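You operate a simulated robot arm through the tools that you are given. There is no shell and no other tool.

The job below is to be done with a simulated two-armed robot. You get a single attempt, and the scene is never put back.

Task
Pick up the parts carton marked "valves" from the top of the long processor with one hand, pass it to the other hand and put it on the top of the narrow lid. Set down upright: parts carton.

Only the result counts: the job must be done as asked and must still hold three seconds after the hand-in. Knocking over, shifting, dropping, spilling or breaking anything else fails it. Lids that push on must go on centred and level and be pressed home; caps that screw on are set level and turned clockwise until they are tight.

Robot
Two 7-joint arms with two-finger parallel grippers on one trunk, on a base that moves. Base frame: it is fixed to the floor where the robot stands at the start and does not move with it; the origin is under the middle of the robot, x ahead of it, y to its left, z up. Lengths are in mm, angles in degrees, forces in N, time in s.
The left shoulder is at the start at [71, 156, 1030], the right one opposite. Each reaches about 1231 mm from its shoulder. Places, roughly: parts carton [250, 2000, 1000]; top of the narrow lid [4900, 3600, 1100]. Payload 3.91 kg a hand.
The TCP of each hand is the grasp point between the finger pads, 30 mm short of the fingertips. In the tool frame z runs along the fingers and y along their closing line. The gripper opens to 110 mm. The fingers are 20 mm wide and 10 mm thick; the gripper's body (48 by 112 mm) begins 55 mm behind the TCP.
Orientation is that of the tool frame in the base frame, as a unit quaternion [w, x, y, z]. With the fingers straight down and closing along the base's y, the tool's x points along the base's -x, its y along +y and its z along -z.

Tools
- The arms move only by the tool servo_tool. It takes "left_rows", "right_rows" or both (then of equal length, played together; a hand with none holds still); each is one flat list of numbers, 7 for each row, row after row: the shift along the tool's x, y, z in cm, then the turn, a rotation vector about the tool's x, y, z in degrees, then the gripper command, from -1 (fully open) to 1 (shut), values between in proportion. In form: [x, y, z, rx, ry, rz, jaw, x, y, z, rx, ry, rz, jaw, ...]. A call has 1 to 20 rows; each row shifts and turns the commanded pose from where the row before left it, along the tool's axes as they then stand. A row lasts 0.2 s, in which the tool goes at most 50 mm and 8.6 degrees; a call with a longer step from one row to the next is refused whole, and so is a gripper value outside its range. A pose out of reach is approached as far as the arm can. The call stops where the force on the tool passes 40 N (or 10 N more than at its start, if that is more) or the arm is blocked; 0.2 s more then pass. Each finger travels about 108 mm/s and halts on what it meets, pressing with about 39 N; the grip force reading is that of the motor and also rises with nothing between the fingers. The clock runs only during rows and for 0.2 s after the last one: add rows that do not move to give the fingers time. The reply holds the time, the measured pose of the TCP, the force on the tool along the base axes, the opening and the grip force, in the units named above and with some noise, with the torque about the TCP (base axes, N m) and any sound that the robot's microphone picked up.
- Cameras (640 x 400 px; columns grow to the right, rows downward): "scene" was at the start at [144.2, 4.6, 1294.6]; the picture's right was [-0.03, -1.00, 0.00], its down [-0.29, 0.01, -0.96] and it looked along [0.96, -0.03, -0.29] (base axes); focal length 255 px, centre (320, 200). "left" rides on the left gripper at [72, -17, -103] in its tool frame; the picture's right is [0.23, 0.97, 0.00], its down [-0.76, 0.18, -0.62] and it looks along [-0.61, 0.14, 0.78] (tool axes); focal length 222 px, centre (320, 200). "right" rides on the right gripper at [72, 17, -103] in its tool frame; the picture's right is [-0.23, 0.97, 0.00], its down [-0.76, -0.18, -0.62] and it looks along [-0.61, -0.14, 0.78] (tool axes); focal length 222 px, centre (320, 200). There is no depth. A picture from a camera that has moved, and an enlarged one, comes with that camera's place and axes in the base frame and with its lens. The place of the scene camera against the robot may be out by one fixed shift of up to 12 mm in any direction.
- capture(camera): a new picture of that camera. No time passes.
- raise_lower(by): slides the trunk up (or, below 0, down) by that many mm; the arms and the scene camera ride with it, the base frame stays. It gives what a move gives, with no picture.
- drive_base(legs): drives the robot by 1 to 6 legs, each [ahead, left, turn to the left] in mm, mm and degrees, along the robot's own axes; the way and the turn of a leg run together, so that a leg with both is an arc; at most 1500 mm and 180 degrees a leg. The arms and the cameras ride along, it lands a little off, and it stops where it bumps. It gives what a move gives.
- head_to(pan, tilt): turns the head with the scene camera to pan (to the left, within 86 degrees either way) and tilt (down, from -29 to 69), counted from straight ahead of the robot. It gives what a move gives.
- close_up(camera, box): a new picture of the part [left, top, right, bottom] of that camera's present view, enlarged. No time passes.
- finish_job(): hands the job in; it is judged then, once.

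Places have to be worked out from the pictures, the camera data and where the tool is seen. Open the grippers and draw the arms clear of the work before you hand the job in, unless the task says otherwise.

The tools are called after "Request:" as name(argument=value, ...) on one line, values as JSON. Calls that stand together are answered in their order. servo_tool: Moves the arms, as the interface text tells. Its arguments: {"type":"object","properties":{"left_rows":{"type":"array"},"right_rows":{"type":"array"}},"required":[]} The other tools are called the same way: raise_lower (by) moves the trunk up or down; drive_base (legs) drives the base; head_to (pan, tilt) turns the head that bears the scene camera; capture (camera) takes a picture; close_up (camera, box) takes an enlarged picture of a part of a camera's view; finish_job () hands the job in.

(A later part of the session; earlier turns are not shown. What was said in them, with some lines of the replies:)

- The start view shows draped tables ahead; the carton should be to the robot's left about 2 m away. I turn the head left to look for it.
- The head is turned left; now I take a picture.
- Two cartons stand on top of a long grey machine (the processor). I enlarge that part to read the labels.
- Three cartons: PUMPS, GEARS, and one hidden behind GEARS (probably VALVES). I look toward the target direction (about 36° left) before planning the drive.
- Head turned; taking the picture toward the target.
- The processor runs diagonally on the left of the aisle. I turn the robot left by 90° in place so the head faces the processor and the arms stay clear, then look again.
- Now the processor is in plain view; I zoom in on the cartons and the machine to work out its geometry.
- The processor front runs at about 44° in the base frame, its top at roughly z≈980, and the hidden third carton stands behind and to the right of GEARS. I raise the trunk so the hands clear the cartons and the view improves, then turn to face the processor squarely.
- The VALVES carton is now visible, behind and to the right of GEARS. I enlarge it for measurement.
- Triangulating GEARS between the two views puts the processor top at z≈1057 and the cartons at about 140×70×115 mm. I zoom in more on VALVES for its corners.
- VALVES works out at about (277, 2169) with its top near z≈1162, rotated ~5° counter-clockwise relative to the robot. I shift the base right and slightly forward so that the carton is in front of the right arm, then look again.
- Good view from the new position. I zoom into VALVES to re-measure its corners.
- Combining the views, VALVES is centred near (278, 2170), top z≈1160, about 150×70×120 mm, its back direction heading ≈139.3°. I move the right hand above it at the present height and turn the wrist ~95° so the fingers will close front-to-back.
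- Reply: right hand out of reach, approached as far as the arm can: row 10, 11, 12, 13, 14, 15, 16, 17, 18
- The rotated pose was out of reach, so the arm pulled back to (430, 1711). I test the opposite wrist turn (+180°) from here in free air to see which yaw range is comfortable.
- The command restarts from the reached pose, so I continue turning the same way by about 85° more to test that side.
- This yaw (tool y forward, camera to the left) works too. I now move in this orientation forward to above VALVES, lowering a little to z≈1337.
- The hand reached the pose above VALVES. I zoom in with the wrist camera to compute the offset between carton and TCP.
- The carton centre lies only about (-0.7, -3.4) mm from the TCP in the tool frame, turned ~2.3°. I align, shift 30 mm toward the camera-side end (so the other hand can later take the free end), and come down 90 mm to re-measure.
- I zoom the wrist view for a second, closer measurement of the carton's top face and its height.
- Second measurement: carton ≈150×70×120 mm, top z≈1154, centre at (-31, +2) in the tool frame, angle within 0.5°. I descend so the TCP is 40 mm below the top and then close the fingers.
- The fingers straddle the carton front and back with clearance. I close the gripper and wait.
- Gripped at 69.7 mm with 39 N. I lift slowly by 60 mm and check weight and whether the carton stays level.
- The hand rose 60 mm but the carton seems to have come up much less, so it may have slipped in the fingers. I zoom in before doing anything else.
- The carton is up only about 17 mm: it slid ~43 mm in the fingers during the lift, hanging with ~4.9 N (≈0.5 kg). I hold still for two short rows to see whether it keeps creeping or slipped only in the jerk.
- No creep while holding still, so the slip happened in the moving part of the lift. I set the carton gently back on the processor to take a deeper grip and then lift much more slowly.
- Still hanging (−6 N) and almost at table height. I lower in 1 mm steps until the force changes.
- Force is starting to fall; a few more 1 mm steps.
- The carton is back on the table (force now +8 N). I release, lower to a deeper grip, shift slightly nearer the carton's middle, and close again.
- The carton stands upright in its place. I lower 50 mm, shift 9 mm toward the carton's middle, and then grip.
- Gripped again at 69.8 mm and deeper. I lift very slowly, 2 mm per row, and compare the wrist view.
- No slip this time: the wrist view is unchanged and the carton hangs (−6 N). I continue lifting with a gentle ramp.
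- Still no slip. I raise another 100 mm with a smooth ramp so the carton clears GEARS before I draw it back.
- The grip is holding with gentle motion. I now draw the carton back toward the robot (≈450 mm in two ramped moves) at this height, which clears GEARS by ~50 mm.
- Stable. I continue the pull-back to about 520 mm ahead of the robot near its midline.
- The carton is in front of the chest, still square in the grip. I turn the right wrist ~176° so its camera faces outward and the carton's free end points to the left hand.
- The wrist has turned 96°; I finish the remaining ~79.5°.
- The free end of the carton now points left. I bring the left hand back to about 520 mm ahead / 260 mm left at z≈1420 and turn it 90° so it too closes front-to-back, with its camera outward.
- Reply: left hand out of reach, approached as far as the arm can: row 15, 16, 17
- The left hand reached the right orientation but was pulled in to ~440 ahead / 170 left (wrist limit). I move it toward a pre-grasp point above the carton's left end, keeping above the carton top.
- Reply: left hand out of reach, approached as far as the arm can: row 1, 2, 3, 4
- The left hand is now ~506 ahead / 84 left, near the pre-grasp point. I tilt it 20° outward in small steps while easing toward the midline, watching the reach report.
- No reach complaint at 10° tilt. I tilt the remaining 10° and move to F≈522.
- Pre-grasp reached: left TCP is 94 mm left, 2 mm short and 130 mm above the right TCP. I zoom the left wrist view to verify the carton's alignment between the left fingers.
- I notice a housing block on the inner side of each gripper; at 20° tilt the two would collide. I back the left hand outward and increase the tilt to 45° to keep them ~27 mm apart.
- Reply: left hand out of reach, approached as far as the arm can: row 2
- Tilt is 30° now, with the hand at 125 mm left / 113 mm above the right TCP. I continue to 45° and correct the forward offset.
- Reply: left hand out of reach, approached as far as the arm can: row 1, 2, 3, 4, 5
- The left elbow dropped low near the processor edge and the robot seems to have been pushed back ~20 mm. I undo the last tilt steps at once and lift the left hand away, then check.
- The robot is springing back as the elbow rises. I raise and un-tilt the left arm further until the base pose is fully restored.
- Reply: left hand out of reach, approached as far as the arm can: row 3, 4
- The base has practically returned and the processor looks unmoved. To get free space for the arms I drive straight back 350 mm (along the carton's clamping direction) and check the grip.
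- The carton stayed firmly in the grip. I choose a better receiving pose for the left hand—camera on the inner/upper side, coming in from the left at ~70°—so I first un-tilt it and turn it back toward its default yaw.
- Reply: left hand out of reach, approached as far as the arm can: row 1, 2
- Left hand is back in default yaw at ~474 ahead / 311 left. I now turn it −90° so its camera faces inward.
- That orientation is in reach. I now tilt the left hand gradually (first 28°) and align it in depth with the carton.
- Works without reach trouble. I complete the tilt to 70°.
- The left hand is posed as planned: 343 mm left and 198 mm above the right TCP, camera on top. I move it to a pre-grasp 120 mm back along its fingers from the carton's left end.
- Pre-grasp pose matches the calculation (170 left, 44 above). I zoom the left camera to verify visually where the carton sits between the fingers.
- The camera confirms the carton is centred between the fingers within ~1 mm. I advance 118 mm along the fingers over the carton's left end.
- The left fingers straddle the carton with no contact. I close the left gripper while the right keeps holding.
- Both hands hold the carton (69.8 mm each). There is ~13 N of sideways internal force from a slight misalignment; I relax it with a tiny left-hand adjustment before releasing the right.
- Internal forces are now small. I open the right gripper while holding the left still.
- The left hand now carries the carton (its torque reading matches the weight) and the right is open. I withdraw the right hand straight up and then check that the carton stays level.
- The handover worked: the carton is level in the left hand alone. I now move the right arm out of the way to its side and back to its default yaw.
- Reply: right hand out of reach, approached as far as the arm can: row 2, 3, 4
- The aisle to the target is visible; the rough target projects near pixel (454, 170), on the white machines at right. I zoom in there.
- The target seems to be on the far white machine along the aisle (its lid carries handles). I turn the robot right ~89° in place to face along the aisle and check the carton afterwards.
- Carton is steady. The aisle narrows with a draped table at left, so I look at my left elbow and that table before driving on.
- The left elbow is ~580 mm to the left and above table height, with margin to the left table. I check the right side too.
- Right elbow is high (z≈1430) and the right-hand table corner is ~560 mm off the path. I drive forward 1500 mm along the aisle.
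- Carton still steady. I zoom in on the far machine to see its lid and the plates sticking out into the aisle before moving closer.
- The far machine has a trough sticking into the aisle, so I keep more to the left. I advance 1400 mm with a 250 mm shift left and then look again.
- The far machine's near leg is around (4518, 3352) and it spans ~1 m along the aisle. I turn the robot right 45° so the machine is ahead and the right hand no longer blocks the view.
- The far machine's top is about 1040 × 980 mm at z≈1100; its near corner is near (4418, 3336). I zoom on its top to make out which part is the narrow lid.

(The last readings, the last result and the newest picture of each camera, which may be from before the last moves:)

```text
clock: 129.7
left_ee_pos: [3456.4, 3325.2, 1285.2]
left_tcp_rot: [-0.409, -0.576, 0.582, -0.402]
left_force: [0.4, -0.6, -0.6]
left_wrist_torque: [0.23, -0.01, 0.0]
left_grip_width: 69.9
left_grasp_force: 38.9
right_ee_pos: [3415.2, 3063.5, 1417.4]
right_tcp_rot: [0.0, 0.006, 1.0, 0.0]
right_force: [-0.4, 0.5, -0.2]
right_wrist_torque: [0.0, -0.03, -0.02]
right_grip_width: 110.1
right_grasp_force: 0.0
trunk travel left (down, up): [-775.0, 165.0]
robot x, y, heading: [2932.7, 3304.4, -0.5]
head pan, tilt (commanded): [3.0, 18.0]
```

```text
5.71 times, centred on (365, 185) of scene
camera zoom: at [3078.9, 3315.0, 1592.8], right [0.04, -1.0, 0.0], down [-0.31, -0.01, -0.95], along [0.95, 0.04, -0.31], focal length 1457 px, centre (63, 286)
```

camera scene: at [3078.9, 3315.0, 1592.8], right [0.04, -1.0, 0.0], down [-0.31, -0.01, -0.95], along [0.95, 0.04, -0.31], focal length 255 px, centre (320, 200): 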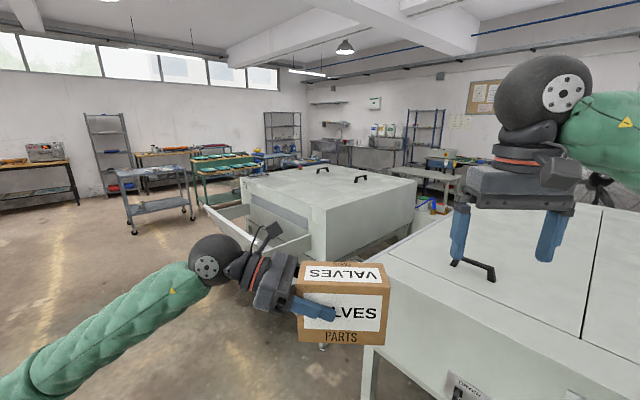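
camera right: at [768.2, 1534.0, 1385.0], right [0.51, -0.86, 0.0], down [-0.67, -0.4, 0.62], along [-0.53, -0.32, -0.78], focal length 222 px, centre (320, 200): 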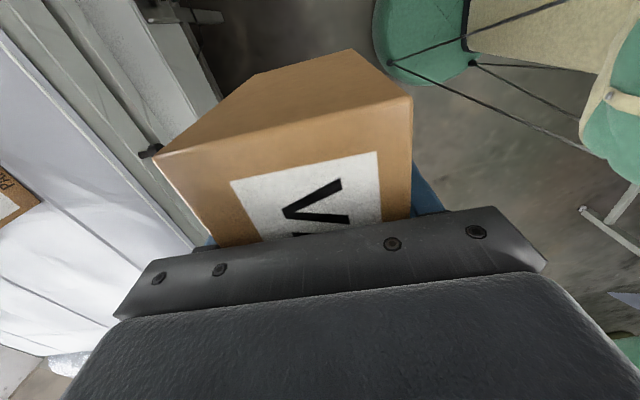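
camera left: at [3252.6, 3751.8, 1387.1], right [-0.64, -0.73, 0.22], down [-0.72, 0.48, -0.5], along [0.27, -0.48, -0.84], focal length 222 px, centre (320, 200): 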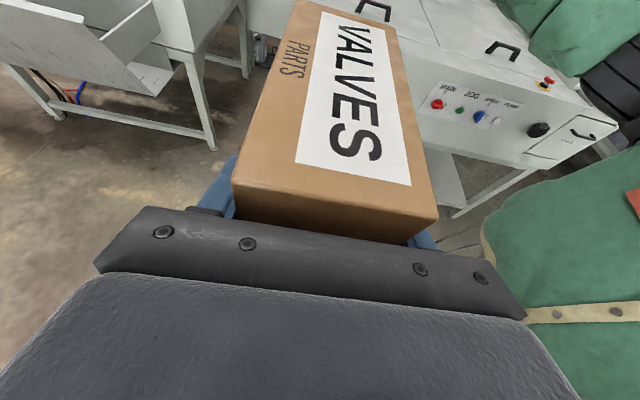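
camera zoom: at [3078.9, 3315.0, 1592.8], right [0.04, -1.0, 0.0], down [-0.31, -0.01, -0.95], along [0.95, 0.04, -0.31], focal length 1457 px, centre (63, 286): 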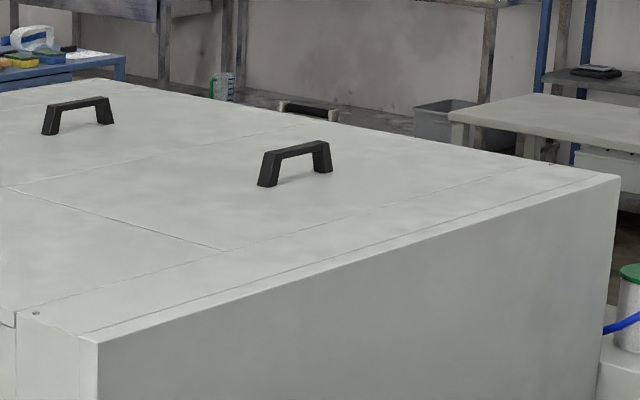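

The narrow lid is the aisle-side lid: about 350 × 820 mm, centred near (4901, 3593) — matching the given place. I drive diagonally to a point in the aisle about 900 mm in front of that side, then turn to face it.

Request:
drive_base(legs=[[570, 490, 0], [568, 490, 0]])

Request:
drive_base(legs=[[0, 0, -44]])

Request:
head_to(pan=0, tilt=28)

Request:
capture(camera="scene")

Request:
capture(camera="left")

```text
clock: 137.4
left_ee_pos: [4601.3, 4306.9, 1284.9]
left_tcp_rot: [-0.407, -0.579, 0.58, -0.404]
left_force: [-0.6, 0.1, -0.4]
left_wrist_torque: [0.23, -0.04, 0.0]
left_grip_width: 70.0
left_grasp_force: 39.4
right_ee_pos: [4560.7, 4043.6, 1416.7]
right_tcp_rot: [0.0, 0.002, 1.0, 0.0]
right_force: [0.2, -0.2, 0.4]
right_wrist_torque: [0.01, 0.0, -0.02]
right_grip_width: 110.3
right_grasp_force: 0.1
trunk travel left (down, up): [-775.0, 165.0]
robot x, y, heading: [4080.6, 4280.0, 0.2]
head pan, tilt (commanded): [3.0, 18.0]
```

```text
clock: 139.8
left_ee_pos: [4473.2, 3938.8, 1283.9]
left_tcp_rot: [-0.528, -0.321, 0.754, -0.223]
left_force: [-0.4, 0.2, -0.8]
left_wrist_torque: [0.15, -0.18, 0.02]
left_grip_width: 69.9
left_grasp_force: 39.6
right_ee_pos: [4264.1, 3776.3, 1417.1]
right_tcp_rot: [0.0, 0.374, 0.927, 0.0]
right_force: [0.0, 0.3, -0.7]
right_wrist_torque: [-0.03, 0.0, 0.0]
right_grip_width: 110.0
right_grasp_force: 0.0
trunk travel left (down, up): [-775.0, 165.0]
robot x, y, heading: [4076.3, 4279.4, -43.7]
head pan, tilt (commanded): [3.0, 18.0]
```

```text
clock: 140.6
left_ee_pos: [4472.3, 3939.3, 1286.0]
left_tcp_rot: [-0.528, -0.322, 0.753, -0.224]
left_force: [0.1, -0.3, -0.5]
left_wrist_torque: [0.18, -0.18, 0.01]
left_grip_width: 70.0
left_grasp_force: 39.1
right_ee_pos: [4262.5, 3775.7, 1417.3]
right_tcp_rot: [0.001, 0.374, 0.927, -0.001]
right_force: [-0.4, 0.4, -0.5]
right_wrist_torque: [-0.02, -0.01, 0.02]
right_grip_width: 110.1
right_grasp_force: 0.0
trunk travel left (down, up): [-775.0, 165.0]
robot x, y, heading: [4077.7, 4281.8, -43.7]
head pan, tilt (commanded): [0.0, 28.0]
```

```text
taken
camera scene: at [4181.3, 4189.8, 1576.7], right [-0.69, -0.72, 0.0], down [-0.34, 0.32, -0.88], along [0.64, -0.61, -0.47], focal length 255 px, centre (320, 200)
```

scene: 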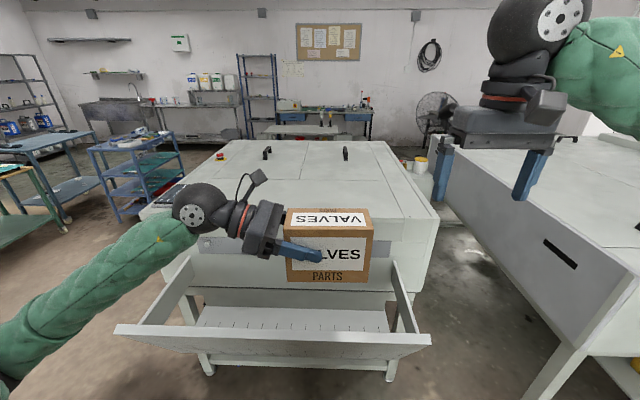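

```text
taken
camera left: at [4537.2, 3979.7, 1386.9], right [-0.76, 0.62, 0.22], down [0.46, 0.73, -0.5], along [-0.47, -0.28, -0.84], focal length 222 px, centre (320, 200)
```

left: 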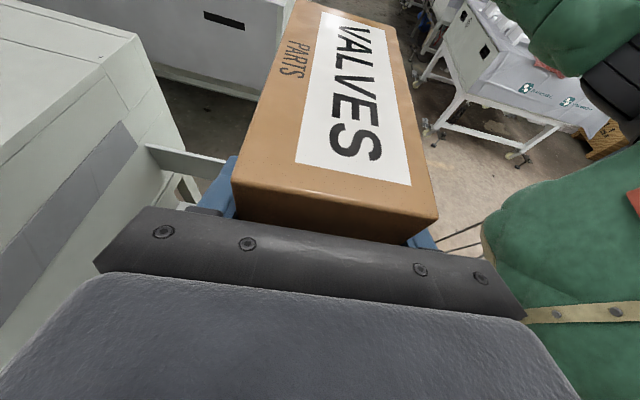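

Now I face the narrow lid squarely with the trough in front of it. I zoom in to measure the lid and trough.

Request:
close_up(camera="scene", box=[130, 130, 450, 260])

Request:
close_up(camera="scene", box=[100, 230, 450, 400])

```text
2.00 times, centred on (290, 195) of scene
camera zoom: at [4181.3, 4189.8, 1576.7], right [-0.69, -0.72, 0.0], down [-0.34, 0.32, -0.88], along [0.64, -0.61, -0.47], focal length 510 px, centre (380, 210)
```

zoom: 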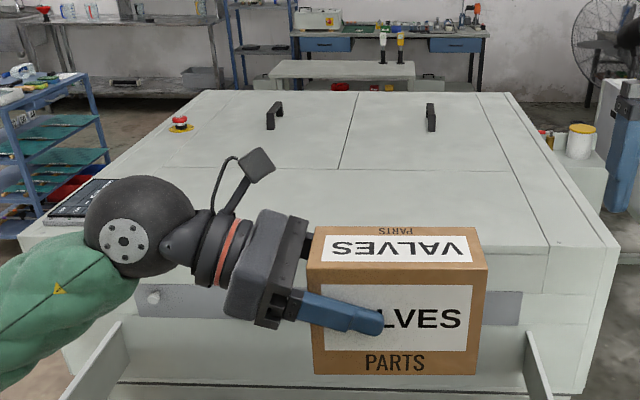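

```text
1.83 times, centred on (275, 315) of scene
camera zoom: at [4181.3, 4189.8, 1576.7], right [-0.69, -0.72, 0.0], down [-0.34, 0.32, -0.88], along [0.64, -0.61, -0.47], focal length 466 px, centre (402, -10)
```

zoom: 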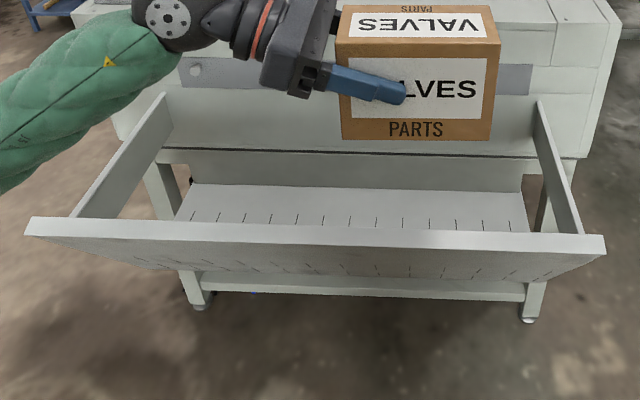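

The lid top is at z≈1088; its front edge is ~918 mm ahead of the robot centre, it is ~345 mm deep, and the carton's lateral position already lies over it. The trough's outer wall is ~590 mm ahead, so I move 160 mm closer.

Request:
drive_base(legs=[[160, 0, 0]])

Request:
capture(camera="scene")

Request:
capture(camera="left")

```text
clock: 142.0
left_ee_pos: [4588.1, 3828.8, 1285.6]
left_tcp_rot: [-0.528, -0.322, 0.753, -0.224]
left_force: [-0.4, -0.2, -5.8]
left_wrist_torque: [0.18, -0.13, -0.01]
left_grip_width: 69.9
left_grasp_force: 39.1
right_ee_pos: [4378.3, 3666.7, 1416.3]
right_tcp_rot: [0.0, 0.374, 0.928, 0.0]
right_force: [0.3, 0.1, 0.4]
right_wrist_torque: [0.03, 0.0, 0.02]
right_grip_width: 109.9
right_grasp_force: 0.0
trunk travel left (down, up): [-775.0, 165.0]
robot x, y, heading: [4196.1, 4173.0, -43.5]
head pan, tilt (commanded): [0.0, 28.0]
```

```text
taken
camera scene: at [4297.1, 4079.4, 1576.8], right [-0.69, -0.72, 0.0], down [-0.34, 0.32, -0.88], along [0.64, -0.61, -0.47], focal length 255 px, centre (320, 200)
```

scene: 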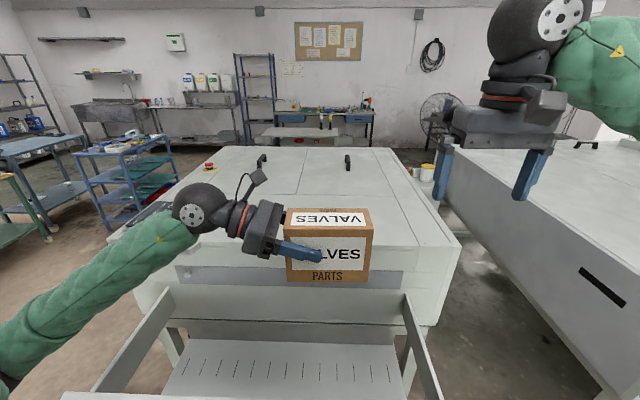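

```text
taken
camera left: at [4652.9, 3869.0, 1387.2], right [-0.76, 0.62, 0.22], down [0.46, 0.73, -0.5], along [-0.47, -0.28, -0.84], focal length 222 px, centre (320, 200)
```

left: 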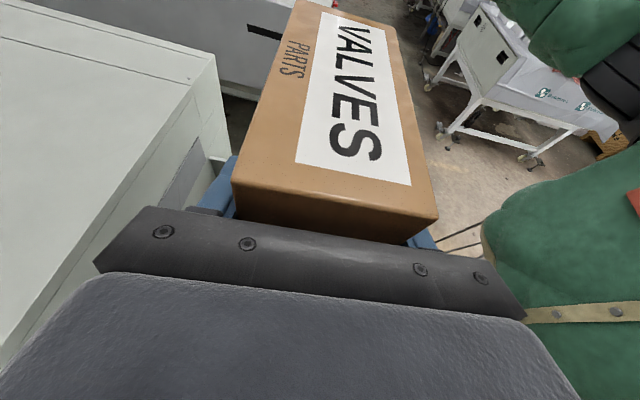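

No bump, carton fine. I zoom to re-measure the lid edges from here.

Request:
close_up(camera="scene", box=[100, 130, 480, 330])

```text
1.68 times, centred on (290, 230) of scene
camera zoom: at [4297.1, 4079.4, 1576.8], right [-0.69, -0.72, 0.0], down [-0.34, 0.32, -0.88], along [0.64, -0.61, -0.47], focal length 429 px, centre (370, 150)
```

zoom: 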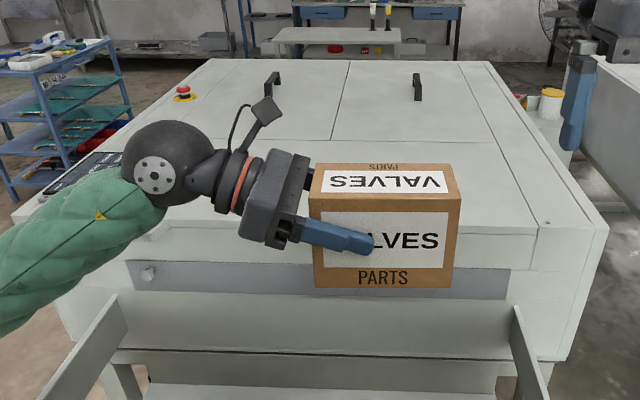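

Lid height confirmed at z≈1086, with its front edge ~768 mm and the rear seam ~1094 mm ahead. I extend the carton forward 250 mm at the present height with a gentle ramp and check the arm posture.

Request:
servo_tool(left_rows=[0, -0.3, 0, 0, 0, 0, 1, 0, -0.6, 0, 0, 0, 0, 1, 0, -0.9, 0, 0, 0, 0, 1, 0, -1.2, 0, 0, 0, 0, 1, 0, -1.5, 0, 0, 0, 0, 1, 0, -1.8, 0, 0, 0, 0, 1, 0, -1.8, 0, 0, 0, 0, 1, 0, -1.8, 0, 0, 0, 0, 1, 0, -1.8, 0, 0, 0, 0, 1, 0, -1.8, 0, 0, 0, 0, 1, 0, -1.8, 0, 0, 0, 0, 1, 0, -1.8, 0, 0, 0, 0, 1, 0, -1.8, 0, 0, 0, 0, 1, 0, -1.8, 0, 0, 0, 0, 1, 0, -1.5, 0, 0, 0, 0, 1, 0, -1.2, 0, 0, 0, 0, 1, 0, -0.9, 0, 0, 0, 0, 1, 0, -0.6, 0, 0, 0, 0, 1, 0, -0.3, 0, 0, 0, 0, 1])

Request:
capture(camera="scene")

Request:
capture(camera="left")

```text
clock: 146.0
left_ee_pos: [4770.9, 3653.1, 1283.6]
left_tcp_rot: [-0.528, -0.322, 0.753, -0.224]
left_force: [0.3, 0.1, -6.1]
left_wrist_torque: [0.19, -0.17, -0.01]
left_grip_width: 69.8
left_grasp_force: 39.3
right_ee_pos: [4379.9, 3665.0, 1415.9]
right_tcp_rot: [-0.001, 0.374, 0.927, 0.0]
right_force: [0.1, 0.2, 0.2]
right_wrist_torque: [-0.03, -0.01, -0.01]
right_grip_width: 109.9
right_grasp_force: 0.0
trunk travel left (down, up): [-775.0, 165.0]
robot x, y, heading: [4196.1, 4168.5, -43.4]
head pan, tilt (commanded): [0.0, 28.0]
```

```text
taken
camera scene: at [4297.5, 4078.8, 1576.6], right [-0.69, -0.72, 0.0], down [-0.34, 0.32, -0.88], along [0.64, -0.61, -0.47], focal length 255 px, centre (320, 200)
```

scene: 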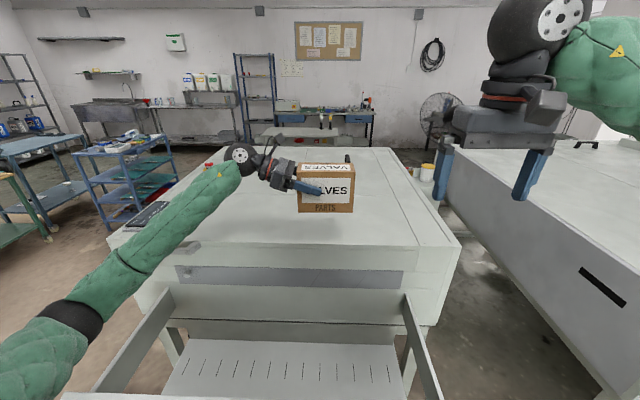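

```text
taken
camera left: at [4834.9, 3693.6, 1386.1], right [-0.76, 0.62, 0.22], down [0.46, 0.73, -0.5], along [-0.47, -0.28, -0.84], focal length 222 px, centre (320, 200)
```

left: 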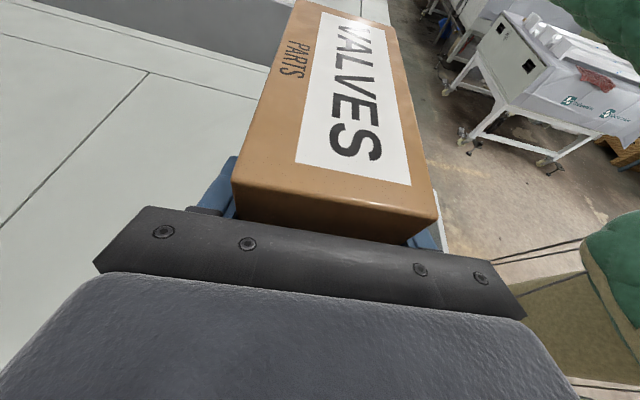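

The extension is clean: forearm passes well above the lid, carton steady. I extend another 132 mm to bring it over the lid's middle.

Request:
servo_tool(left_rows=[0, -0.3, 0, 0, 0, 0, 1, 0, -0.6, 0, 0, 0, 0, 1, 0, -0.9, 0, 0, 0, 0, 1, 0, -1.2, 0, 0, 0, 0, 1, 0, -1.5, 0, 0, 0, 0, 1, 0, -1.4, 0, 0, 0, 0, 1, 0, -1.4, 0, 0, 0, 0, 1, 0, -1.4, 0, 0, 0, 0, 1, 0, -1.5, 0, 0, 0, 0, 1, 0, -1.2, 0, 0, 0, 0, 1, 0, -0.9, 0, 0, 0, 0, 1, 0, -0.6, 0, 0, 0, 0, 1, 0, -0.3, 0, 0, 0, 0, 1])

Request:
close_up(camera="scene", box=[100, 110, 460, 300])

Request:
capture(camera="left")

```text
clock: 148.8
left_ee_pos: [4867.3, 3561.3, 1283.7]
left_tcp_rot: [-0.528, -0.321, 0.753, -0.223]
left_force: [0.3, 0.4, -5.9]
left_wrist_torque: [0.15, -0.21, 0.01]
left_grip_width: 69.7
left_grasp_force: 38.7
right_ee_pos: [4380.1, 3665.4, 1416.8]
right_tcp_rot: [0.001, 0.374, 0.927, 0.0]
right_force: [0.6, -0.7, 0.0]
right_wrist_torque: [0.0, -0.01, -0.01]
right_grip_width: 109.7
right_grasp_force: 0.1
trunk travel left (down, up): [-775.0, 165.0]
robot x, y, heading: [4194.7, 4168.7, -43.8]
head pan, tilt (commanded): [0.0, 28.0]
```

```text
1.78 times, centred on (280, 205) of scene
camera zoom: at [4297.6, 4078.8, 1576.6], right [-0.69, -0.72, 0.0], down [-0.34, 0.32, -0.88], along [0.64, -0.61, -0.47], focal length 453 px, centre (391, 191)
```

zoom: 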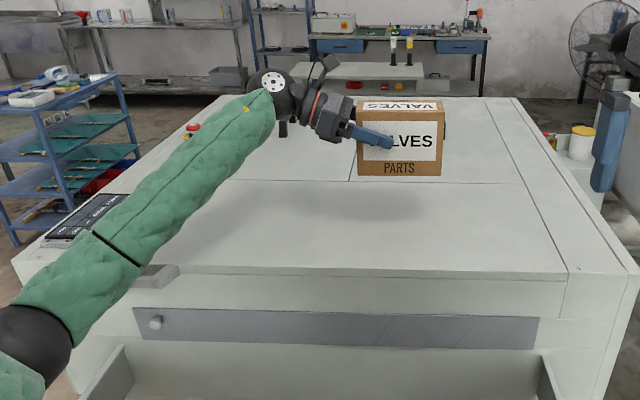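

```text
taken
camera left: at [4930.4, 3602.3, 1385.6], right [-0.76, 0.62, 0.22], down [0.46, 0.73, -0.5], along [-0.47, -0.28, -0.84], focal length 222 px, centre (320, 200)
```

left: 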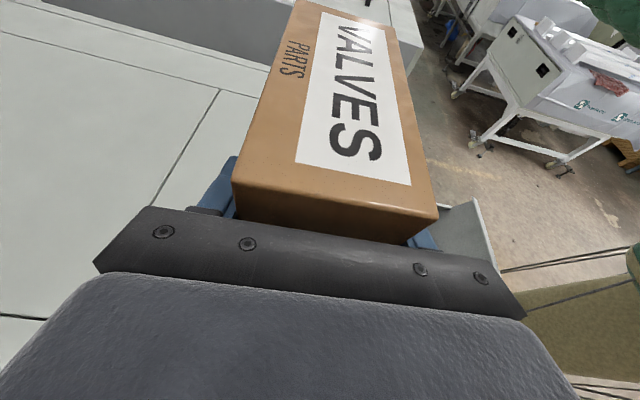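

The carton is level above the lid, centred at F≈906 between the lid's edges (768–1094). I lower it smoothly 94 mm, which should leave ~28 mm of gap.

Request:
servo_tool(left_rows=[-0.188, 0, 0.068, 0, 0, 0, 1, -0.376, 0, 0.136, 0, 0, 0, 1, -0.564, 0, 0.203, 0, 0, 0, 1, -0.752, 0, 0.271, 0, 0, 0, 1, -0.846, 0, 0.305, 0, 0, 0, 1, -0.846, 0, 0.305, 0, 0, 0, 1, -0.846, 0, 0.305, 0, 0, 0, 1, -0.846, 0, 0.305, 0, 0, 0, 1, -0.846, 0, 0.305, 0, 0, 0, 1, -0.846, 0, 0.305, 0, 0, 0, 1, -0.752, 0, 0.271, 0, 0, 0, 1, -0.564, 0, 0.203, 0, 0, 0, 1, -0.376, 0, 0.136, 0, 0, 0, 1, -0.188, 0, 0.068, 0, 0, 0, 1])

Request:
close_up(camera="scene", box=[100, 110, 460, 300])

Request:
close_up(camera="scene", box=[250, 140, 370, 230])

```text
clock: 151.8
left_ee_pos: [4866.7, 3563.0, 1190.3]
left_tcp_rot: [-0.529, -0.321, 0.754, -0.223]
left_force: [-1.0, 0.4, -5.9]
left_wrist_torque: [0.15, -0.17, -0.02]
left_grip_width: 69.9
left_grasp_force: 38.6
right_ee_pos: [4379.8, 3665.4, 1416.5]
right_tcp_rot: [-0.001, 0.374, 0.928, 0.0]
right_force: [-0.8, 0.4, 0.5]
right_wrist_torque: [-0.01, 0.03, -0.03]
right_grip_width: 110.0
right_grasp_force: 0.0
trunk travel left (down, up): [-775.0, 165.0]
robot x, y, heading: [4192.2, 4168.2, -43.8]
head pan, tilt (commanded): [0.0, 28.0]
```

```text
1.78 times, centred on (280, 205) of scene
camera zoom: at [4297.6, 4078.8, 1576.6], right [-0.69, -0.72, 0.0], down [-0.34, 0.32, -0.88], along [0.64, -0.61, -0.47], focal length 453 px, centre (391, 191)
```

zoom: 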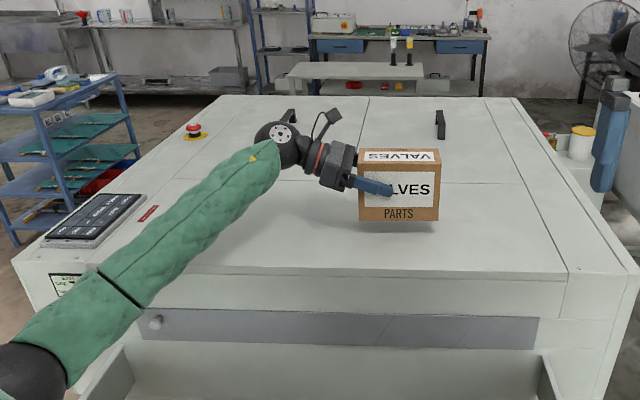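

```text
4.44 times, centred on (310, 185) of scene
camera zoom: at [4297.6, 4078.8, 1576.6], right [-0.69, -0.72, 0.0], down [-0.34, 0.32, -0.88], along [0.64, -0.61, -0.47], focal length 1133 px, centre (364, 267)
```

zoom: 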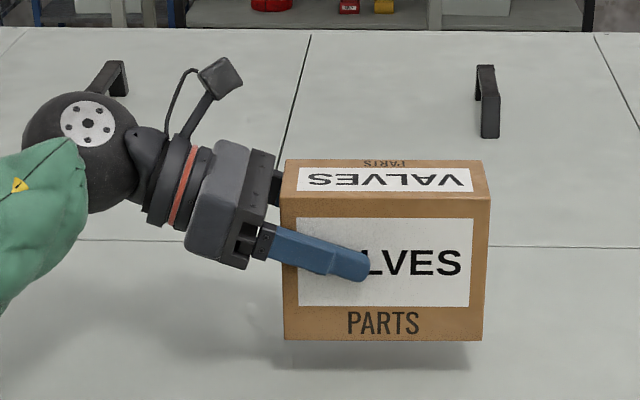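

The carton hangs level with ~30–40 mm to go over the lid. I lower another 20 mm gently.

Request:
servo_tool(left_rows=[-0.188, 0, 0.068, 0, 0, 0, 1, -0.282, 0, 0.102, 0, 0, 0, 1, -0.376, 0, 0.136, 0, 0, 0, 1, -0.376, 0, 0.136, 0, 0, 0, 1, -0.282, 0, 0.102, 0, 0, 0, 1, -0.188, 0, 0.068, 0, 0, 0, 1, -0.188, 0, 0.068, 0, 0, 0, 1])

Request:
close_up(camera="scene", box=[250, 140, 370, 230])

```text
clock: 153.4
left_ee_pos: [4866.1, 3562.2, 1169.7]
left_tcp_rot: [-0.528, -0.322, 0.753, -0.224]
left_force: [0.0, 0.3, -7.5]
left_wrist_torque: [0.17, -0.16, 0.0]
left_grip_width: 69.8
left_grasp_force: 39.5
right_ee_pos: [4380.9, 3665.0, 1416.9]
right_tcp_rot: [0.001, 0.374, 0.927, 0.0]
right_force: [-0.5, -0.4, 0.2]
right_wrist_torque: [0.03, 0.0, 0.03]
right_grip_width: 110.2
right_grasp_force: 0.1
trunk travel left (down, up): [-775.0, 165.0]
robot x, y, heading: [4193.3, 4170.6, -43.7]
head pan, tilt (commanded): [0.0, 28.0]
```

```text
4.44 times, centred on (310, 185) of scene
camera zoom: at [4297.6, 4078.8, 1576.6], right [-0.69, -0.72, 0.0], down [-0.34, 0.32, -0.88], along [0.64, -0.61, -0.47], focal length 1133 px, centre (364, 267)
```

zoom: 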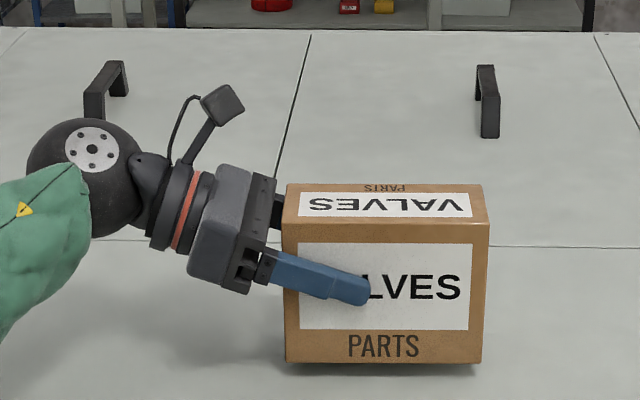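

The shadow has closed up under the carton: only about 10 mm left. I lower in 1.5 mm steps and watch the force.

Request:
servo_tool(left_rows=[-0.141, 0, 0.051, 0, 0, 0, 1, -0.141, 0, 0.051, 0, 0, 0, 1, -0.141, 0, 0.051, 0, 0, 0, 1, -0.141, 0, 0.051, 0, 0, 0, 1])

Request:
close_up(camera="scene", box=[270, 170, 350, 230])

```text
clock: 154.4
left_ee_pos: [4867.0, 3562.6, 1162.9]
left_tcp_rot: [-0.528, -0.322, 0.754, -0.223]
left_force: [-0.2, -0.1, -6.4]
left_wrist_torque: [0.2, -0.16, -0.03]
left_grip_width: 70.2
left_grasp_force: 39.4
right_ee_pos: [4379.7, 3665.8, 1417.2]
right_tcp_rot: [0.0, 0.373, 0.928, 0.0]
right_force: [-0.1, -0.7, -0.4]
right_wrist_torque: [-0.01, 0.02, -0.01]
right_grip_width: 109.9
right_grasp_force: 0.0
trunk travel left (down, up): [-775.0, 165.0]
robot x, y, heading: [4192.9, 4170.1, -43.8]
head pan, tilt (commanded): [0.0, 28.0]
```

```text
6.67 times, centred on (310, 200) of scene
camera zoom: at [4297.6, 4078.8, 1576.6], right [-0.69, -0.72, 0.0], down [-0.34, 0.32, -0.88], along [0.64, -0.61, -0.47], focal length 1700 px, centre (387, 200)
```

zoom: 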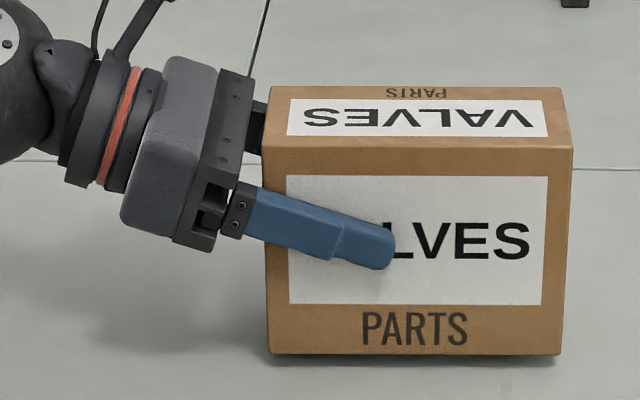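

Very nearly down (thin shadow line beneath). I go on in 1 mm steps.

Request:
servo_tool(left_rows=[-0.094, 0, 0.034, 0, 0, 0, 1, -0.094, 0, 0.034, 0, 0, 0, 1, -0.094, 0, 0.034, 0, 0, 0, 1])

```text
clock: 155.2
left_ee_pos: [4865.6, 3562.4, 1159.8]
left_tcp_rot: [-0.528, -0.322, 0.753, -0.224]
left_force: [-0.2, 0.2, -5.5]
left_wrist_torque: [0.15, -0.16, -0.02]
left_grip_width: 70.0
left_grasp_force: 38.9
right_ee_pos: [4379.2, 3665.3, 1417.4]
right_tcp_rot: [0.0, 0.374, 0.927, 0.0]
right_force: [-0.6, -0.3, 0.3]
right_wrist_torque: [-0.01, -0.02, 0.0]
right_grip_width: 109.9
right_grasp_force: 0.1
trunk travel left (down, up): [-775.0, 165.0]
robot x, y, heading: [4193.7, 4169.6, -43.7]
head pan, tilt (commanded): [0.0, 28.0]
```

Still the full weight on the hand. Two more 1 mm steps.

Request:
servo_tool(left_rows=[-0.094, 0, 0.034, 0, 0, 0, 1, -0.094, 0, 0.034, 0, 0, 0, 1])

Request:
close_up(camera="scene", box=[270, 170, 350, 230])

```text
clock: 155.8
left_ee_pos: [4866.8, 3562.5, 1159.3]
left_tcp_rot: [-0.528, -0.322, 0.753, -0.223]
left_force: [0.6, -0.2, -5.5]
left_wrist_torque: [0.2, -0.15, 0.03]
left_grip_width: 70.3
left_grasp_force: 39.1
right_ee_pos: [4379.6, 3664.3, 1416.2]
right_tcp_rot: [0.0, 0.373, 0.928, 0.0]
right_force: [-0.2, 0.3, 0.3]
right_wrist_torque: [-0.02, -0.01, 0.02]
right_grip_width: 110.0
right_grasp_force: 0.1
trunk travel left (down, up): [-775.0, 165.0]
robot x, y, heading: [4195.3, 4171.9, -43.6]
head pan, tilt (commanded): [0.0, 28.0]
```

```text
6.67 times, centred on (310, 200) of scene
camera zoom: at [4297.6, 4078.8, 1576.6], right [-0.69, -0.72, 0.0], down [-0.34, 0.32, -0.88], along [0.64, -0.61, -0.47], focal length 1700 px, centre (387, 200)
```

zoom: 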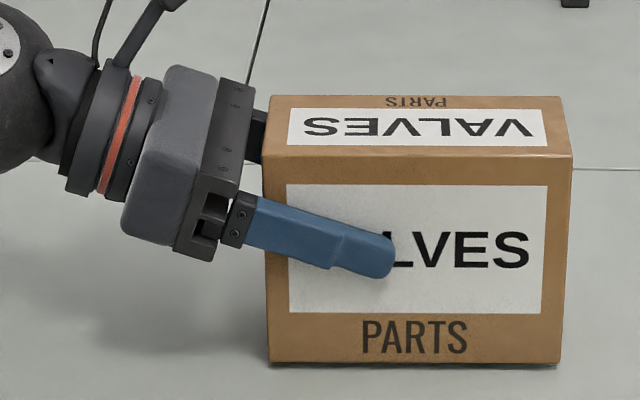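

Practically touching. Another two 1 mm steps.

Request:
servo_tool(left_rows=[-0.094, 0, 0.034, 0, 0, 0, 1, -0.094, 0, 0.034, 0, 0, 0, 1])

```text
clock: 156.4
left_ee_pos: [4865.4, 3561.8, 1156.5]
left_tcp_rot: [-0.528, -0.322, 0.753, -0.224]
left_force: [-0.7, -0.3, -5.2]
left_wrist_torque: [0.17, -0.14, -0.02]
left_grip_width: 70.0
left_grasp_force: 39.1
right_ee_pos: [4379.7, 3665.3, 1416.8]
right_tcp_rot: [0.0, 0.374, 0.928, 0.0]
right_force: [-1.0, 0.6, 0.2]
right_wrist_torque: [0.0, 0.02, -0.02]
right_grip_width: 109.9
right_grasp_force: 0.2
trunk travel left (down, up): [-775.0, 165.0]
robot x, y, heading: [4194.5, 4173.9, -43.9]
head pan, tilt (commanded): [0.0, 28.0]
```

Still hanging (−5.2 N); another two 1 mm steps.

Request:
servo_tool(left_rows=[-0.094, 0, 0.034, 0, 0, 0, 1, -0.094, 0, 0.034, 0, 0, 0, 1])

Request:
close_up(camera="scene", box=[280, 190, 340, 230])

```text
clock: 157.0
left_ee_pos: [4866.5, 3562.5, 1154.1]
left_tcp_rot: [-0.528, -0.322, 0.753, -0.224]
left_force: [-0.2, 0.1, -5.9]
left_wrist_torque: [0.16, -0.17, 0.02]
left_grip_width: 69.7
left_grasp_force: 38.6
right_ee_pos: [4378.2, 3666.3, 1417.2]
right_tcp_rot: [0.0, 0.373, 0.928, 0.0]
right_force: [0.5, 0.1, -0.5]
right_wrist_torque: [0.02, 0.02, 0.05]
right_grip_width: 110.1
right_grasp_force: 0.0
trunk travel left (down, up): [-775.0, 165.0]
robot x, y, heading: [4195.1, 4171.9, -43.7]
head pan, tilt (commanded): [0.0, 28.0]
```

```text
10.00 times, centred on (310, 210) of scene
camera zoom: at [4297.6, 4078.8, 1576.6], right [-0.69, -0.72, 0.0], down [-0.34, 0.32, -0.88], along [0.64, -0.61, -0.47], focal length 2549 px, centre (420, 100)
```

zoom: 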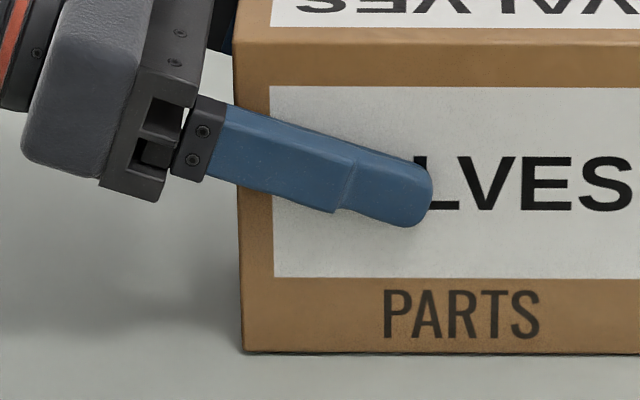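

There's just a hairline under the carton. Two more 1 mm steps.

Request:
servo_tool(left_rows=[-0.094, 0, 0.034, 0, 0, 0, 1, -0.094, 0, 0.034, 0, 0, 0, 1])

```text
clock: 157.6
left_ee_pos: [4866.0, 3561.9, 1154.4]
left_tcp_rot: [-0.529, -0.321, 0.753, -0.225]
left_force: [-0.1, -1.3, -2.7]
left_wrist_torque: [-0.3, 0.02, 0.04]
left_grip_width: 69.6
left_grasp_force: 38.9
right_ee_pos: [4379.3, 3665.3, 1418.0]
right_tcp_rot: [0.0, 0.374, 0.928, 0.0]
right_force: [-1.5, -0.6, 0.3]
right_wrist_torque: [0.02, -0.02, 0.0]
right_grip_width: 110.1
right_grasp_force: 0.0
trunk travel left (down, up): [-775.0, 165.0]
robot x, y, heading: [4192.3, 4171.1, -43.6]
head pan, tilt (commanded): [0.0, 28.0]
```

Contact begins (force −2.7 N, torque changed). One more 1 mm step to seat it.

Request:
servo_tool(left_rows=[-0.094, 0, 0.034, 0, 0, 0, 1])

Request:
close_up(camera="scene", box=[260, 160, 360, 225])

```text
clock: 158.0
left_ee_pos: [4866.3, 3561.8, 1154.6]
left_tcp_rot: [-0.529, -0.321, 0.752, -0.225]
left_force: [0.6, -4.0, 3.6]
left_wrist_torque: [-1.08, 0.23, 0.29]
left_grip_width: 69.8
left_grasp_force: 39.3
right_ee_pos: [4380.0, 3666.6, 1417.5]
right_tcp_rot: [0.0, 0.373, 0.928, 0.0]
right_force: [-0.4, -0.1, 0.7]
right_wrist_torque: [-0.01, -0.01, 0.02]
right_grip_width: 110.2
right_grasp_force: 0.1
trunk travel left (down, up): [-775.0, 165.0]
robot x, y, heading: [4194.0, 4171.3, -43.7]
head pan, tilt (commanded): [0.0, 28.0]
```

```text
6.15 times, centred on (310, 192) of scene
camera zoom: at [4297.0, 4079.2, 1576.8], right [-0.69, -0.72, 0.0], down [-0.34, 0.32, -0.88], along [0.64, -0.61, -0.47], focal length 1569 px, centre (382, 246)
```

zoom: 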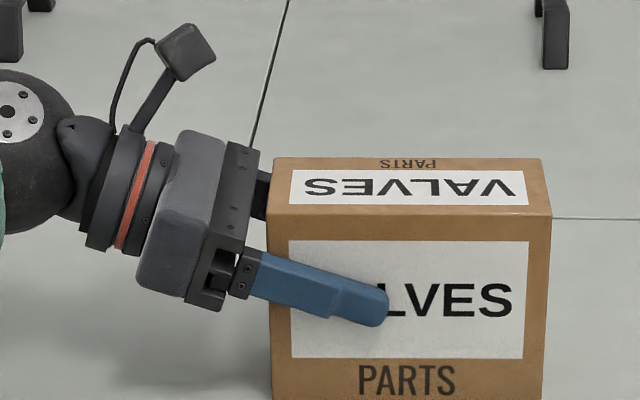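

The carton is seated (force now +3.6 N). I relieve the push by 0.6 mm and then open the fingers slowly.

Request:
servo_tool(left_rows=[0.056, 0, -0.02, 0, 0, 0, 1, 0, 0, 0, 0, 0, 0, 1])

```text
clock: 158.6
left_ee_pos: [4867.0, 3564.1, 1153.3]
left_tcp_rot: [-0.529, -0.322, 0.752, -0.225]
left_force: [1.7, -3.9, 4.8]
left_wrist_torque: [-1.34, 0.36, 0.38]
left_grip_width: 69.9
left_grasp_force: 38.9
right_ee_pos: [4378.6, 3665.6, 1417.7]
right_tcp_rot: [0.0, 0.374, 0.928, 0.0]
right_force: [-0.2, 0.2, -0.3]
right_wrist_torque: [-0.04, 0.02, 0.0]
right_grip_width: 110.1
right_grasp_force: 0.1
trunk travel left (down, up): [-775.0, 165.0]
robot x, y, heading: [4197.3, 4168.0, -43.7]
head pan, tilt (commanded): [0.0, 28.0]
```

The push remains (+4.8 N); I raise by another 1 mm to unload it before opening.

Request:
servo_tool(left_rows=[0.094, 0, -0.034, 0, 0, 0, 1, 0, 0, 0, 0, 0, 0, 1])

```text
clock: 159.2
left_ee_pos: [4865.9, 3562.3, 1154.1]
left_tcp_rot: [-0.528, -0.321, 0.754, -0.223]
left_force: [1.0, -2.5, 2.9]
left_wrist_torque: [-0.97, 0.25, 0.29]
left_grip_width: 69.7
left_grasp_force: 39.4
right_ee_pos: [4378.7, 3665.9, 1416.0]
right_tcp_rot: [0.0, 0.374, 0.927, 0.0]
right_force: [-0.3, 0.3, 0.1]
right_wrist_torque: [-0.01, 0.04, -0.02]
right_grip_width: 110.1
right_grasp_force: 0.2
trunk travel left (down, up): [-775.0, 165.0]
robot x, y, heading: [4195.7, 4167.0, -43.7]
head pan, tilt (commanded): [0.0, 28.0]
```

Easing off; one more 1 mm up.

Request:
servo_tool(left_rows=[0.094, 0, -0.034, 0, 0, 0, 1, 0, 0, 0, 0, 0, 0, 1])

Request:
close_up(camera="scene", box=[270, 170, 350, 230])

```text
clock: 159.8
left_ee_pos: [4866.9, 3563.7, 1152.9]
left_tcp_rot: [-0.528, -0.321, 0.753, -0.224]
left_force: [-0.5, -0.3, -3.0]
left_wrist_torque: [-0.21, 0.11, -0.1]
left_grip_width: 69.8
left_grasp_force: 38.7
right_ee_pos: [4379.4, 3666.0, 1416.7]
right_tcp_rot: [0.0, 0.374, 0.928, 0.0]
right_force: [-0.4, 0.3, 0.7]
right_wrist_torque: [-0.01, 0.0, -0.01]
right_grip_width: 109.9
right_grasp_force: 0.1
trunk travel left (down, up): [-775.0, 165.0]
robot x, y, heading: [4196.4, 4171.7, -43.8]
head pan, tilt (commanded): [0.0, 28.0]
```

```text
6.67 times, centred on (310, 200) of scene
camera zoom: at [4297.2, 4079.2, 1576.6], right [-0.69, -0.72, 0.0], down [-0.34, 0.32, -0.88], along [0.64, -0.61, -0.47], focal length 1700 px, centre (387, 200)
```

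zoom: 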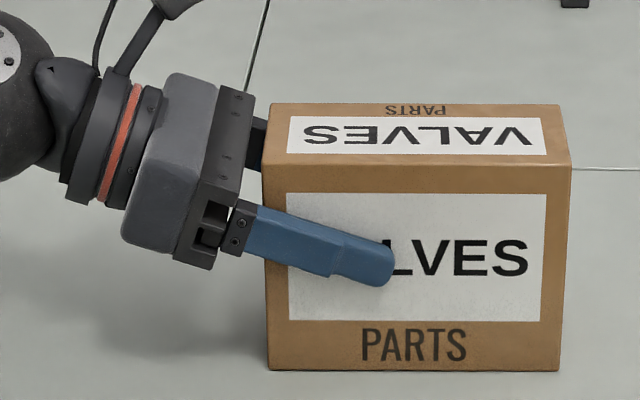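

Forces are small now (half the weight on the lid). I open the left fingers gradually.

Request:
servo_tool(left_rows=[0, 0, 0, 0, 0, 0, -0.28, 0, 0, 0, 0, 0, 0, -0.33, 0, 0, 0, 0, 0, 0, -0.5, 0, 0, 0, 0, 0, 0, -0.8, 0, 0, 0, 0, 0, 0, -1, 0, 0, 0, 0, 0, 0, -1])

Request:
close_up(camera="scene", box=[260, 160, 360, 225])

Request:
capture(camera="left")

```text
clock: 161.2
left_ee_pos: [4866.6, 3562.7, 1154.7]
left_tcp_rot: [-0.528, -0.321, 0.754, -0.223]
left_force: [-0.1, 0.1, -1.2]
left_wrist_torque: [0.0, 0.01, -0.01]
left_grip_width: 110.0
left_grasp_force: 0.2
right_ee_pos: [4379.7, 3666.3, 1417.8]
right_tcp_rot: [0.0, 0.374, 0.927, 0.0]
right_force: [0.3, 0.2, -0.3]
right_wrist_torque: [-0.01, 0.01, 0.01]
right_grip_width: 110.0
right_grasp_force: 0.1
trunk travel left (down, up): [-775.0, 165.0]
robot x, y, heading: [4194.0, 4169.0, -43.4]
head pan, tilt (commanded): [0.0, 28.0]
```

```text
6.15 times, centred on (310, 192) of scene
camera zoom: at [4297.1, 4079.3, 1576.7], right [-0.69, -0.72, 0.0], down [-0.34, 0.32, -0.88], along [0.64, -0.61, -0.47], focal length 1569 px, centre (382, 246)
```

zoom: 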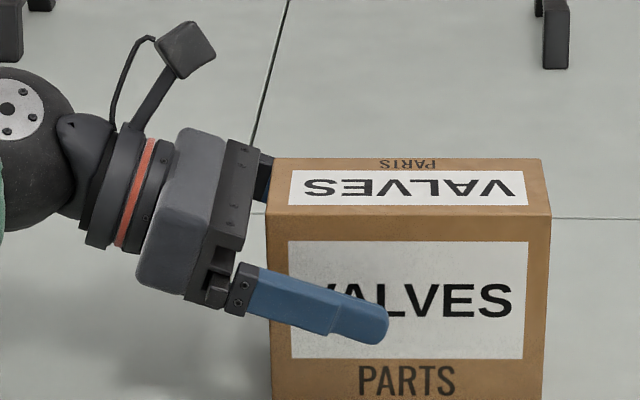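

```text
taken
camera left: at [4930.2, 3603.5, 1257.1], right [-0.76, 0.62, 0.22], down [0.46, 0.73, -0.5], along [-0.47, -0.28, -0.84], focal length 222 px, centre (320, 200)
```

left: 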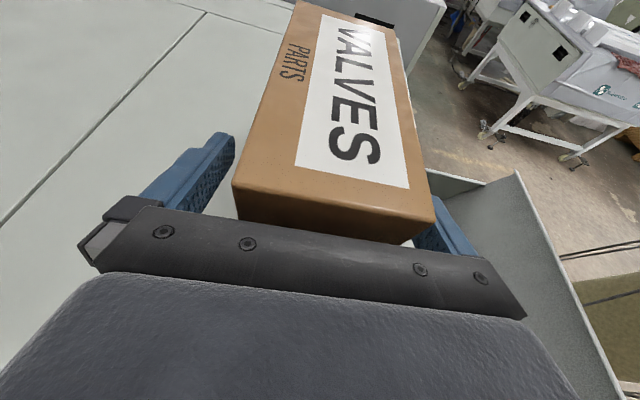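

The carton stands free on the lid with the fingers open around it. I back the left hand out along its finger direction (up and to the left).

Request:
servo_tool(left_rows=[0, 0, -0.5, 0, 0, 0, -1, 0, 0, -1, 0, 0, 0, -1, 0, 0, -1.5, 0, 0, 0, -1, 0, 0, -2, 0, 0, 0, -1, 0, 0, -2, 0, 0, 0, -1, 0, 0, -2, 0, 0, 0, -1, 0, 0, -2, 0, 0, 0, -1, 0, 0, -2, 0, 0, 0, -1])

Request:
capture(camera="scene")

Request:
capture(camera="left")

```text
clock: 163.0
left_ee_pos: [4952.1, 3651.1, 1199.5]
left_tcp_rot: [-0.528, -0.321, 0.754, -0.224]
left_force: [0.5, -0.3, -1.0]
left_wrist_torque: [0.04, 0.0, 0.02]
left_grip_width: 110.0
left_grasp_force: 0.0
right_ee_pos: [4380.5, 3666.1, 1417.6]
right_tcp_rot: [0.001, 0.374, 0.928, 0.0]
right_force: [-0.2, 0.2, 0.6]
right_wrist_torque: [-0.05, 0.02, -0.02]
right_grip_width: 110.1
right_grasp_force: 0.1
trunk travel left (down, up): [-775.0, 165.0]
robot x, y, heading: [4195.9, 4169.3, -43.4]
head pan, tilt (commanded): [0.0, 28.0]
```

```text
taken
camera scene: at [4297.3, 4079.8, 1576.7], right [-0.69, -0.72, 0.0], down [-0.34, 0.32, -0.88], along [0.64, -0.61, -0.47], focal length 255 px, centre (320, 200)
```

scene: 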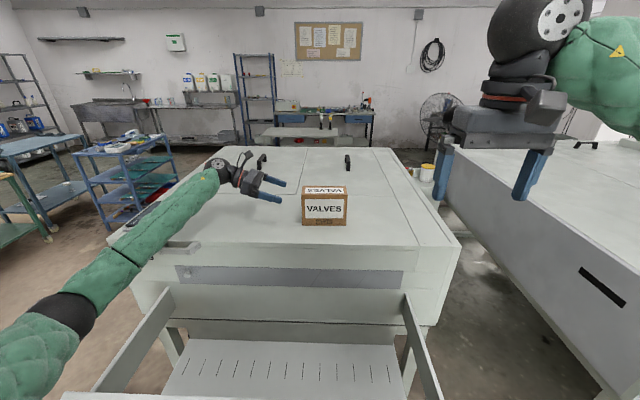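

```text
taken
camera left: at [5015.0, 3691.7, 1301.8], right [-0.76, 0.62, 0.22], down [0.46, 0.73, -0.5], along [-0.47, -0.28, -0.84], focal length 222 px, centre (320, 200)
```

left: 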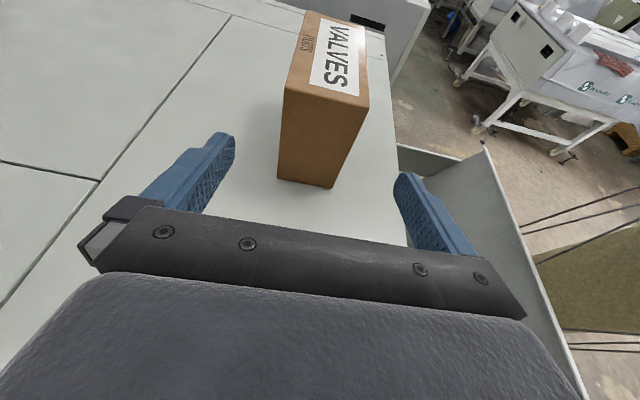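

The carton stands upright on the narrow lid, between its front edge and the seam. I raise the left hand well clear, then back the robot away.

Request:
servo_tool(left_rows=[1.41, 0, -0.51, 0, 0, 0, -1, 2.82, 0, -1.02, 0, 0, 0, -1, 2.82, 0, -1.02, 0, 0, 0, -1, 2.82, 0, -1.02, 0, 0, 0, -1, 2.82, 0, -1.02, 0, 0, 0, -1, 1.41, 0, -0.51, 0, 0, 0, -1])

Request:
drive_base(legs=[[-350, 0, 0]])

Request:
capture(camera="scene")

Request:
close_up(camera="scene", box=[240, 130, 400, 230])

```text
clock: 164.4
left_ee_pos: [4951.2, 3651.4, 1349.7]
left_tcp_rot: [-0.528, -0.322, 0.753, -0.224]
left_force: [0.0, 0.4, 0.5]
left_wrist_torque: [0.0, -0.02, 0.04]
left_grip_width: 109.9
left_grasp_force: 0.2
right_ee_pos: [4379.2, 3665.5, 1417.6]
right_tcp_rot: [0.0, 0.373, 0.928, 0.001]
right_force: [-0.2, 0.1, 0.5]
right_wrist_torque: [0.01, -0.01, 0.01]
right_grip_width: 110.1
right_grasp_force: 0.0
trunk travel left (down, up): [-775.0, 165.0]
robot x, y, heading: [4194.2, 4171.5, -43.7]
head pan, tilt (commanded): [0.0, 28.0]
```

```text
clock: 166.6
left_ee_pos: [4699.6, 3893.9, 1349.4]
left_tcp_rot: [-0.528, -0.322, 0.753, -0.224]
left_force: [-0.4, -0.1, 0.1]
left_wrist_torque: [0.0, 0.0, 0.02]
left_grip_width: 110.3
left_grasp_force: 0.1
right_ee_pos: [4126.2, 3908.1, 1417.3]
right_tcp_rot: [0.001, 0.373, 0.928, 0.0]
right_force: [0.2, 0.0, -0.2]
right_wrist_torque: [0.01, 0.02, 0.0]
right_grip_width: 109.9
right_grasp_force: 0.1
trunk travel left (down, up): [-775.0, 165.0]
robot x, y, heading: [3940.1, 4411.1, -43.6]
head pan, tilt (commanded): [0.0, 28.0]
```

```text
taken
camera scene: at [4043.5, 4321.5, 1576.6], right [-0.69, -0.72, 0.0], down [-0.34, 0.32, -0.88], along [0.64, -0.61, -0.47], focal length 255 px, centre (320, 200)
```

scene: 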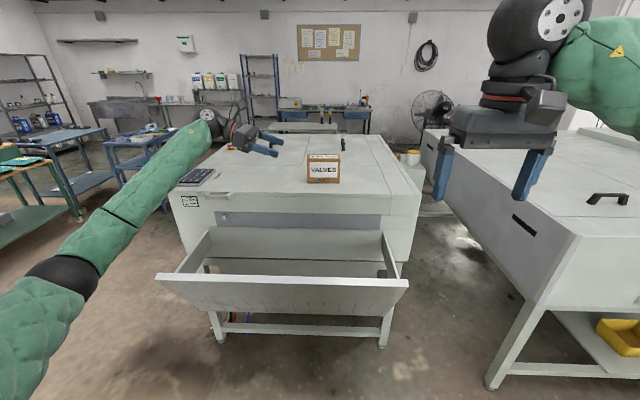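

```text
4.00 times, centred on (320, 180) of scene
camera zoom: at [4043.5, 4321.5, 1576.6], right [-0.69, -0.72, 0.0], down [-0.34, 0.32, -0.88], along [0.64, -0.61, -0.47], focal length 1020 px, centre (320, 280)
```

zoom: 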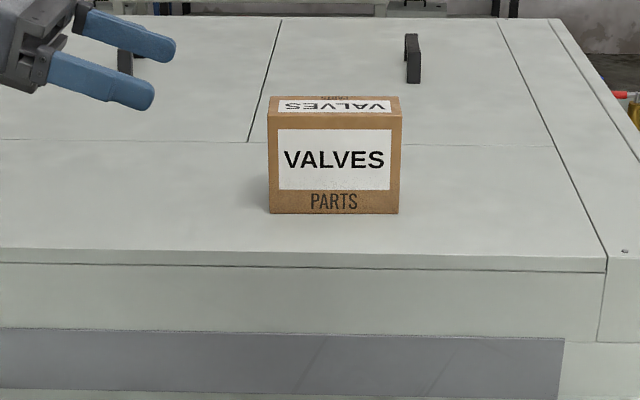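

The VALVES carton stands upright on the narrow lid, well inside its edges; both grippers are open and the robot is clear. I hand the job in.

Request:
finish_job()

```text
The job is handed in.
```

I took the "valves" carton from the long processor with the right hand, passed it in the air to the left hand, and set it upright on the narrow lid. I then handed the job in, and no verdict has come back yet. In the last picture it stood square, well inside the lid's edges, with both grippers open and the robot backed off about 350 mm.

- **Choice of lid:** I took the narrow lid to be the aisle-side lid of the far white machine. Its measured centre, about (4901, 3593), matches the place you gave. The carton stands at roughly (4842, 3535).
- **First lift:** The carton slipped about 40 mm in the fingers on the first try. I put it back down, gripped it deeper and lifted more slowly. It did not slip again.
- **Bump at the processor:** While posing the left arm, I think its elbow pressed against the processor. The robot was pushed back about 20 mm and then came back. The processor and the other two cartons looked unmoved in the pictures afterwards, but I did not measure this closely.
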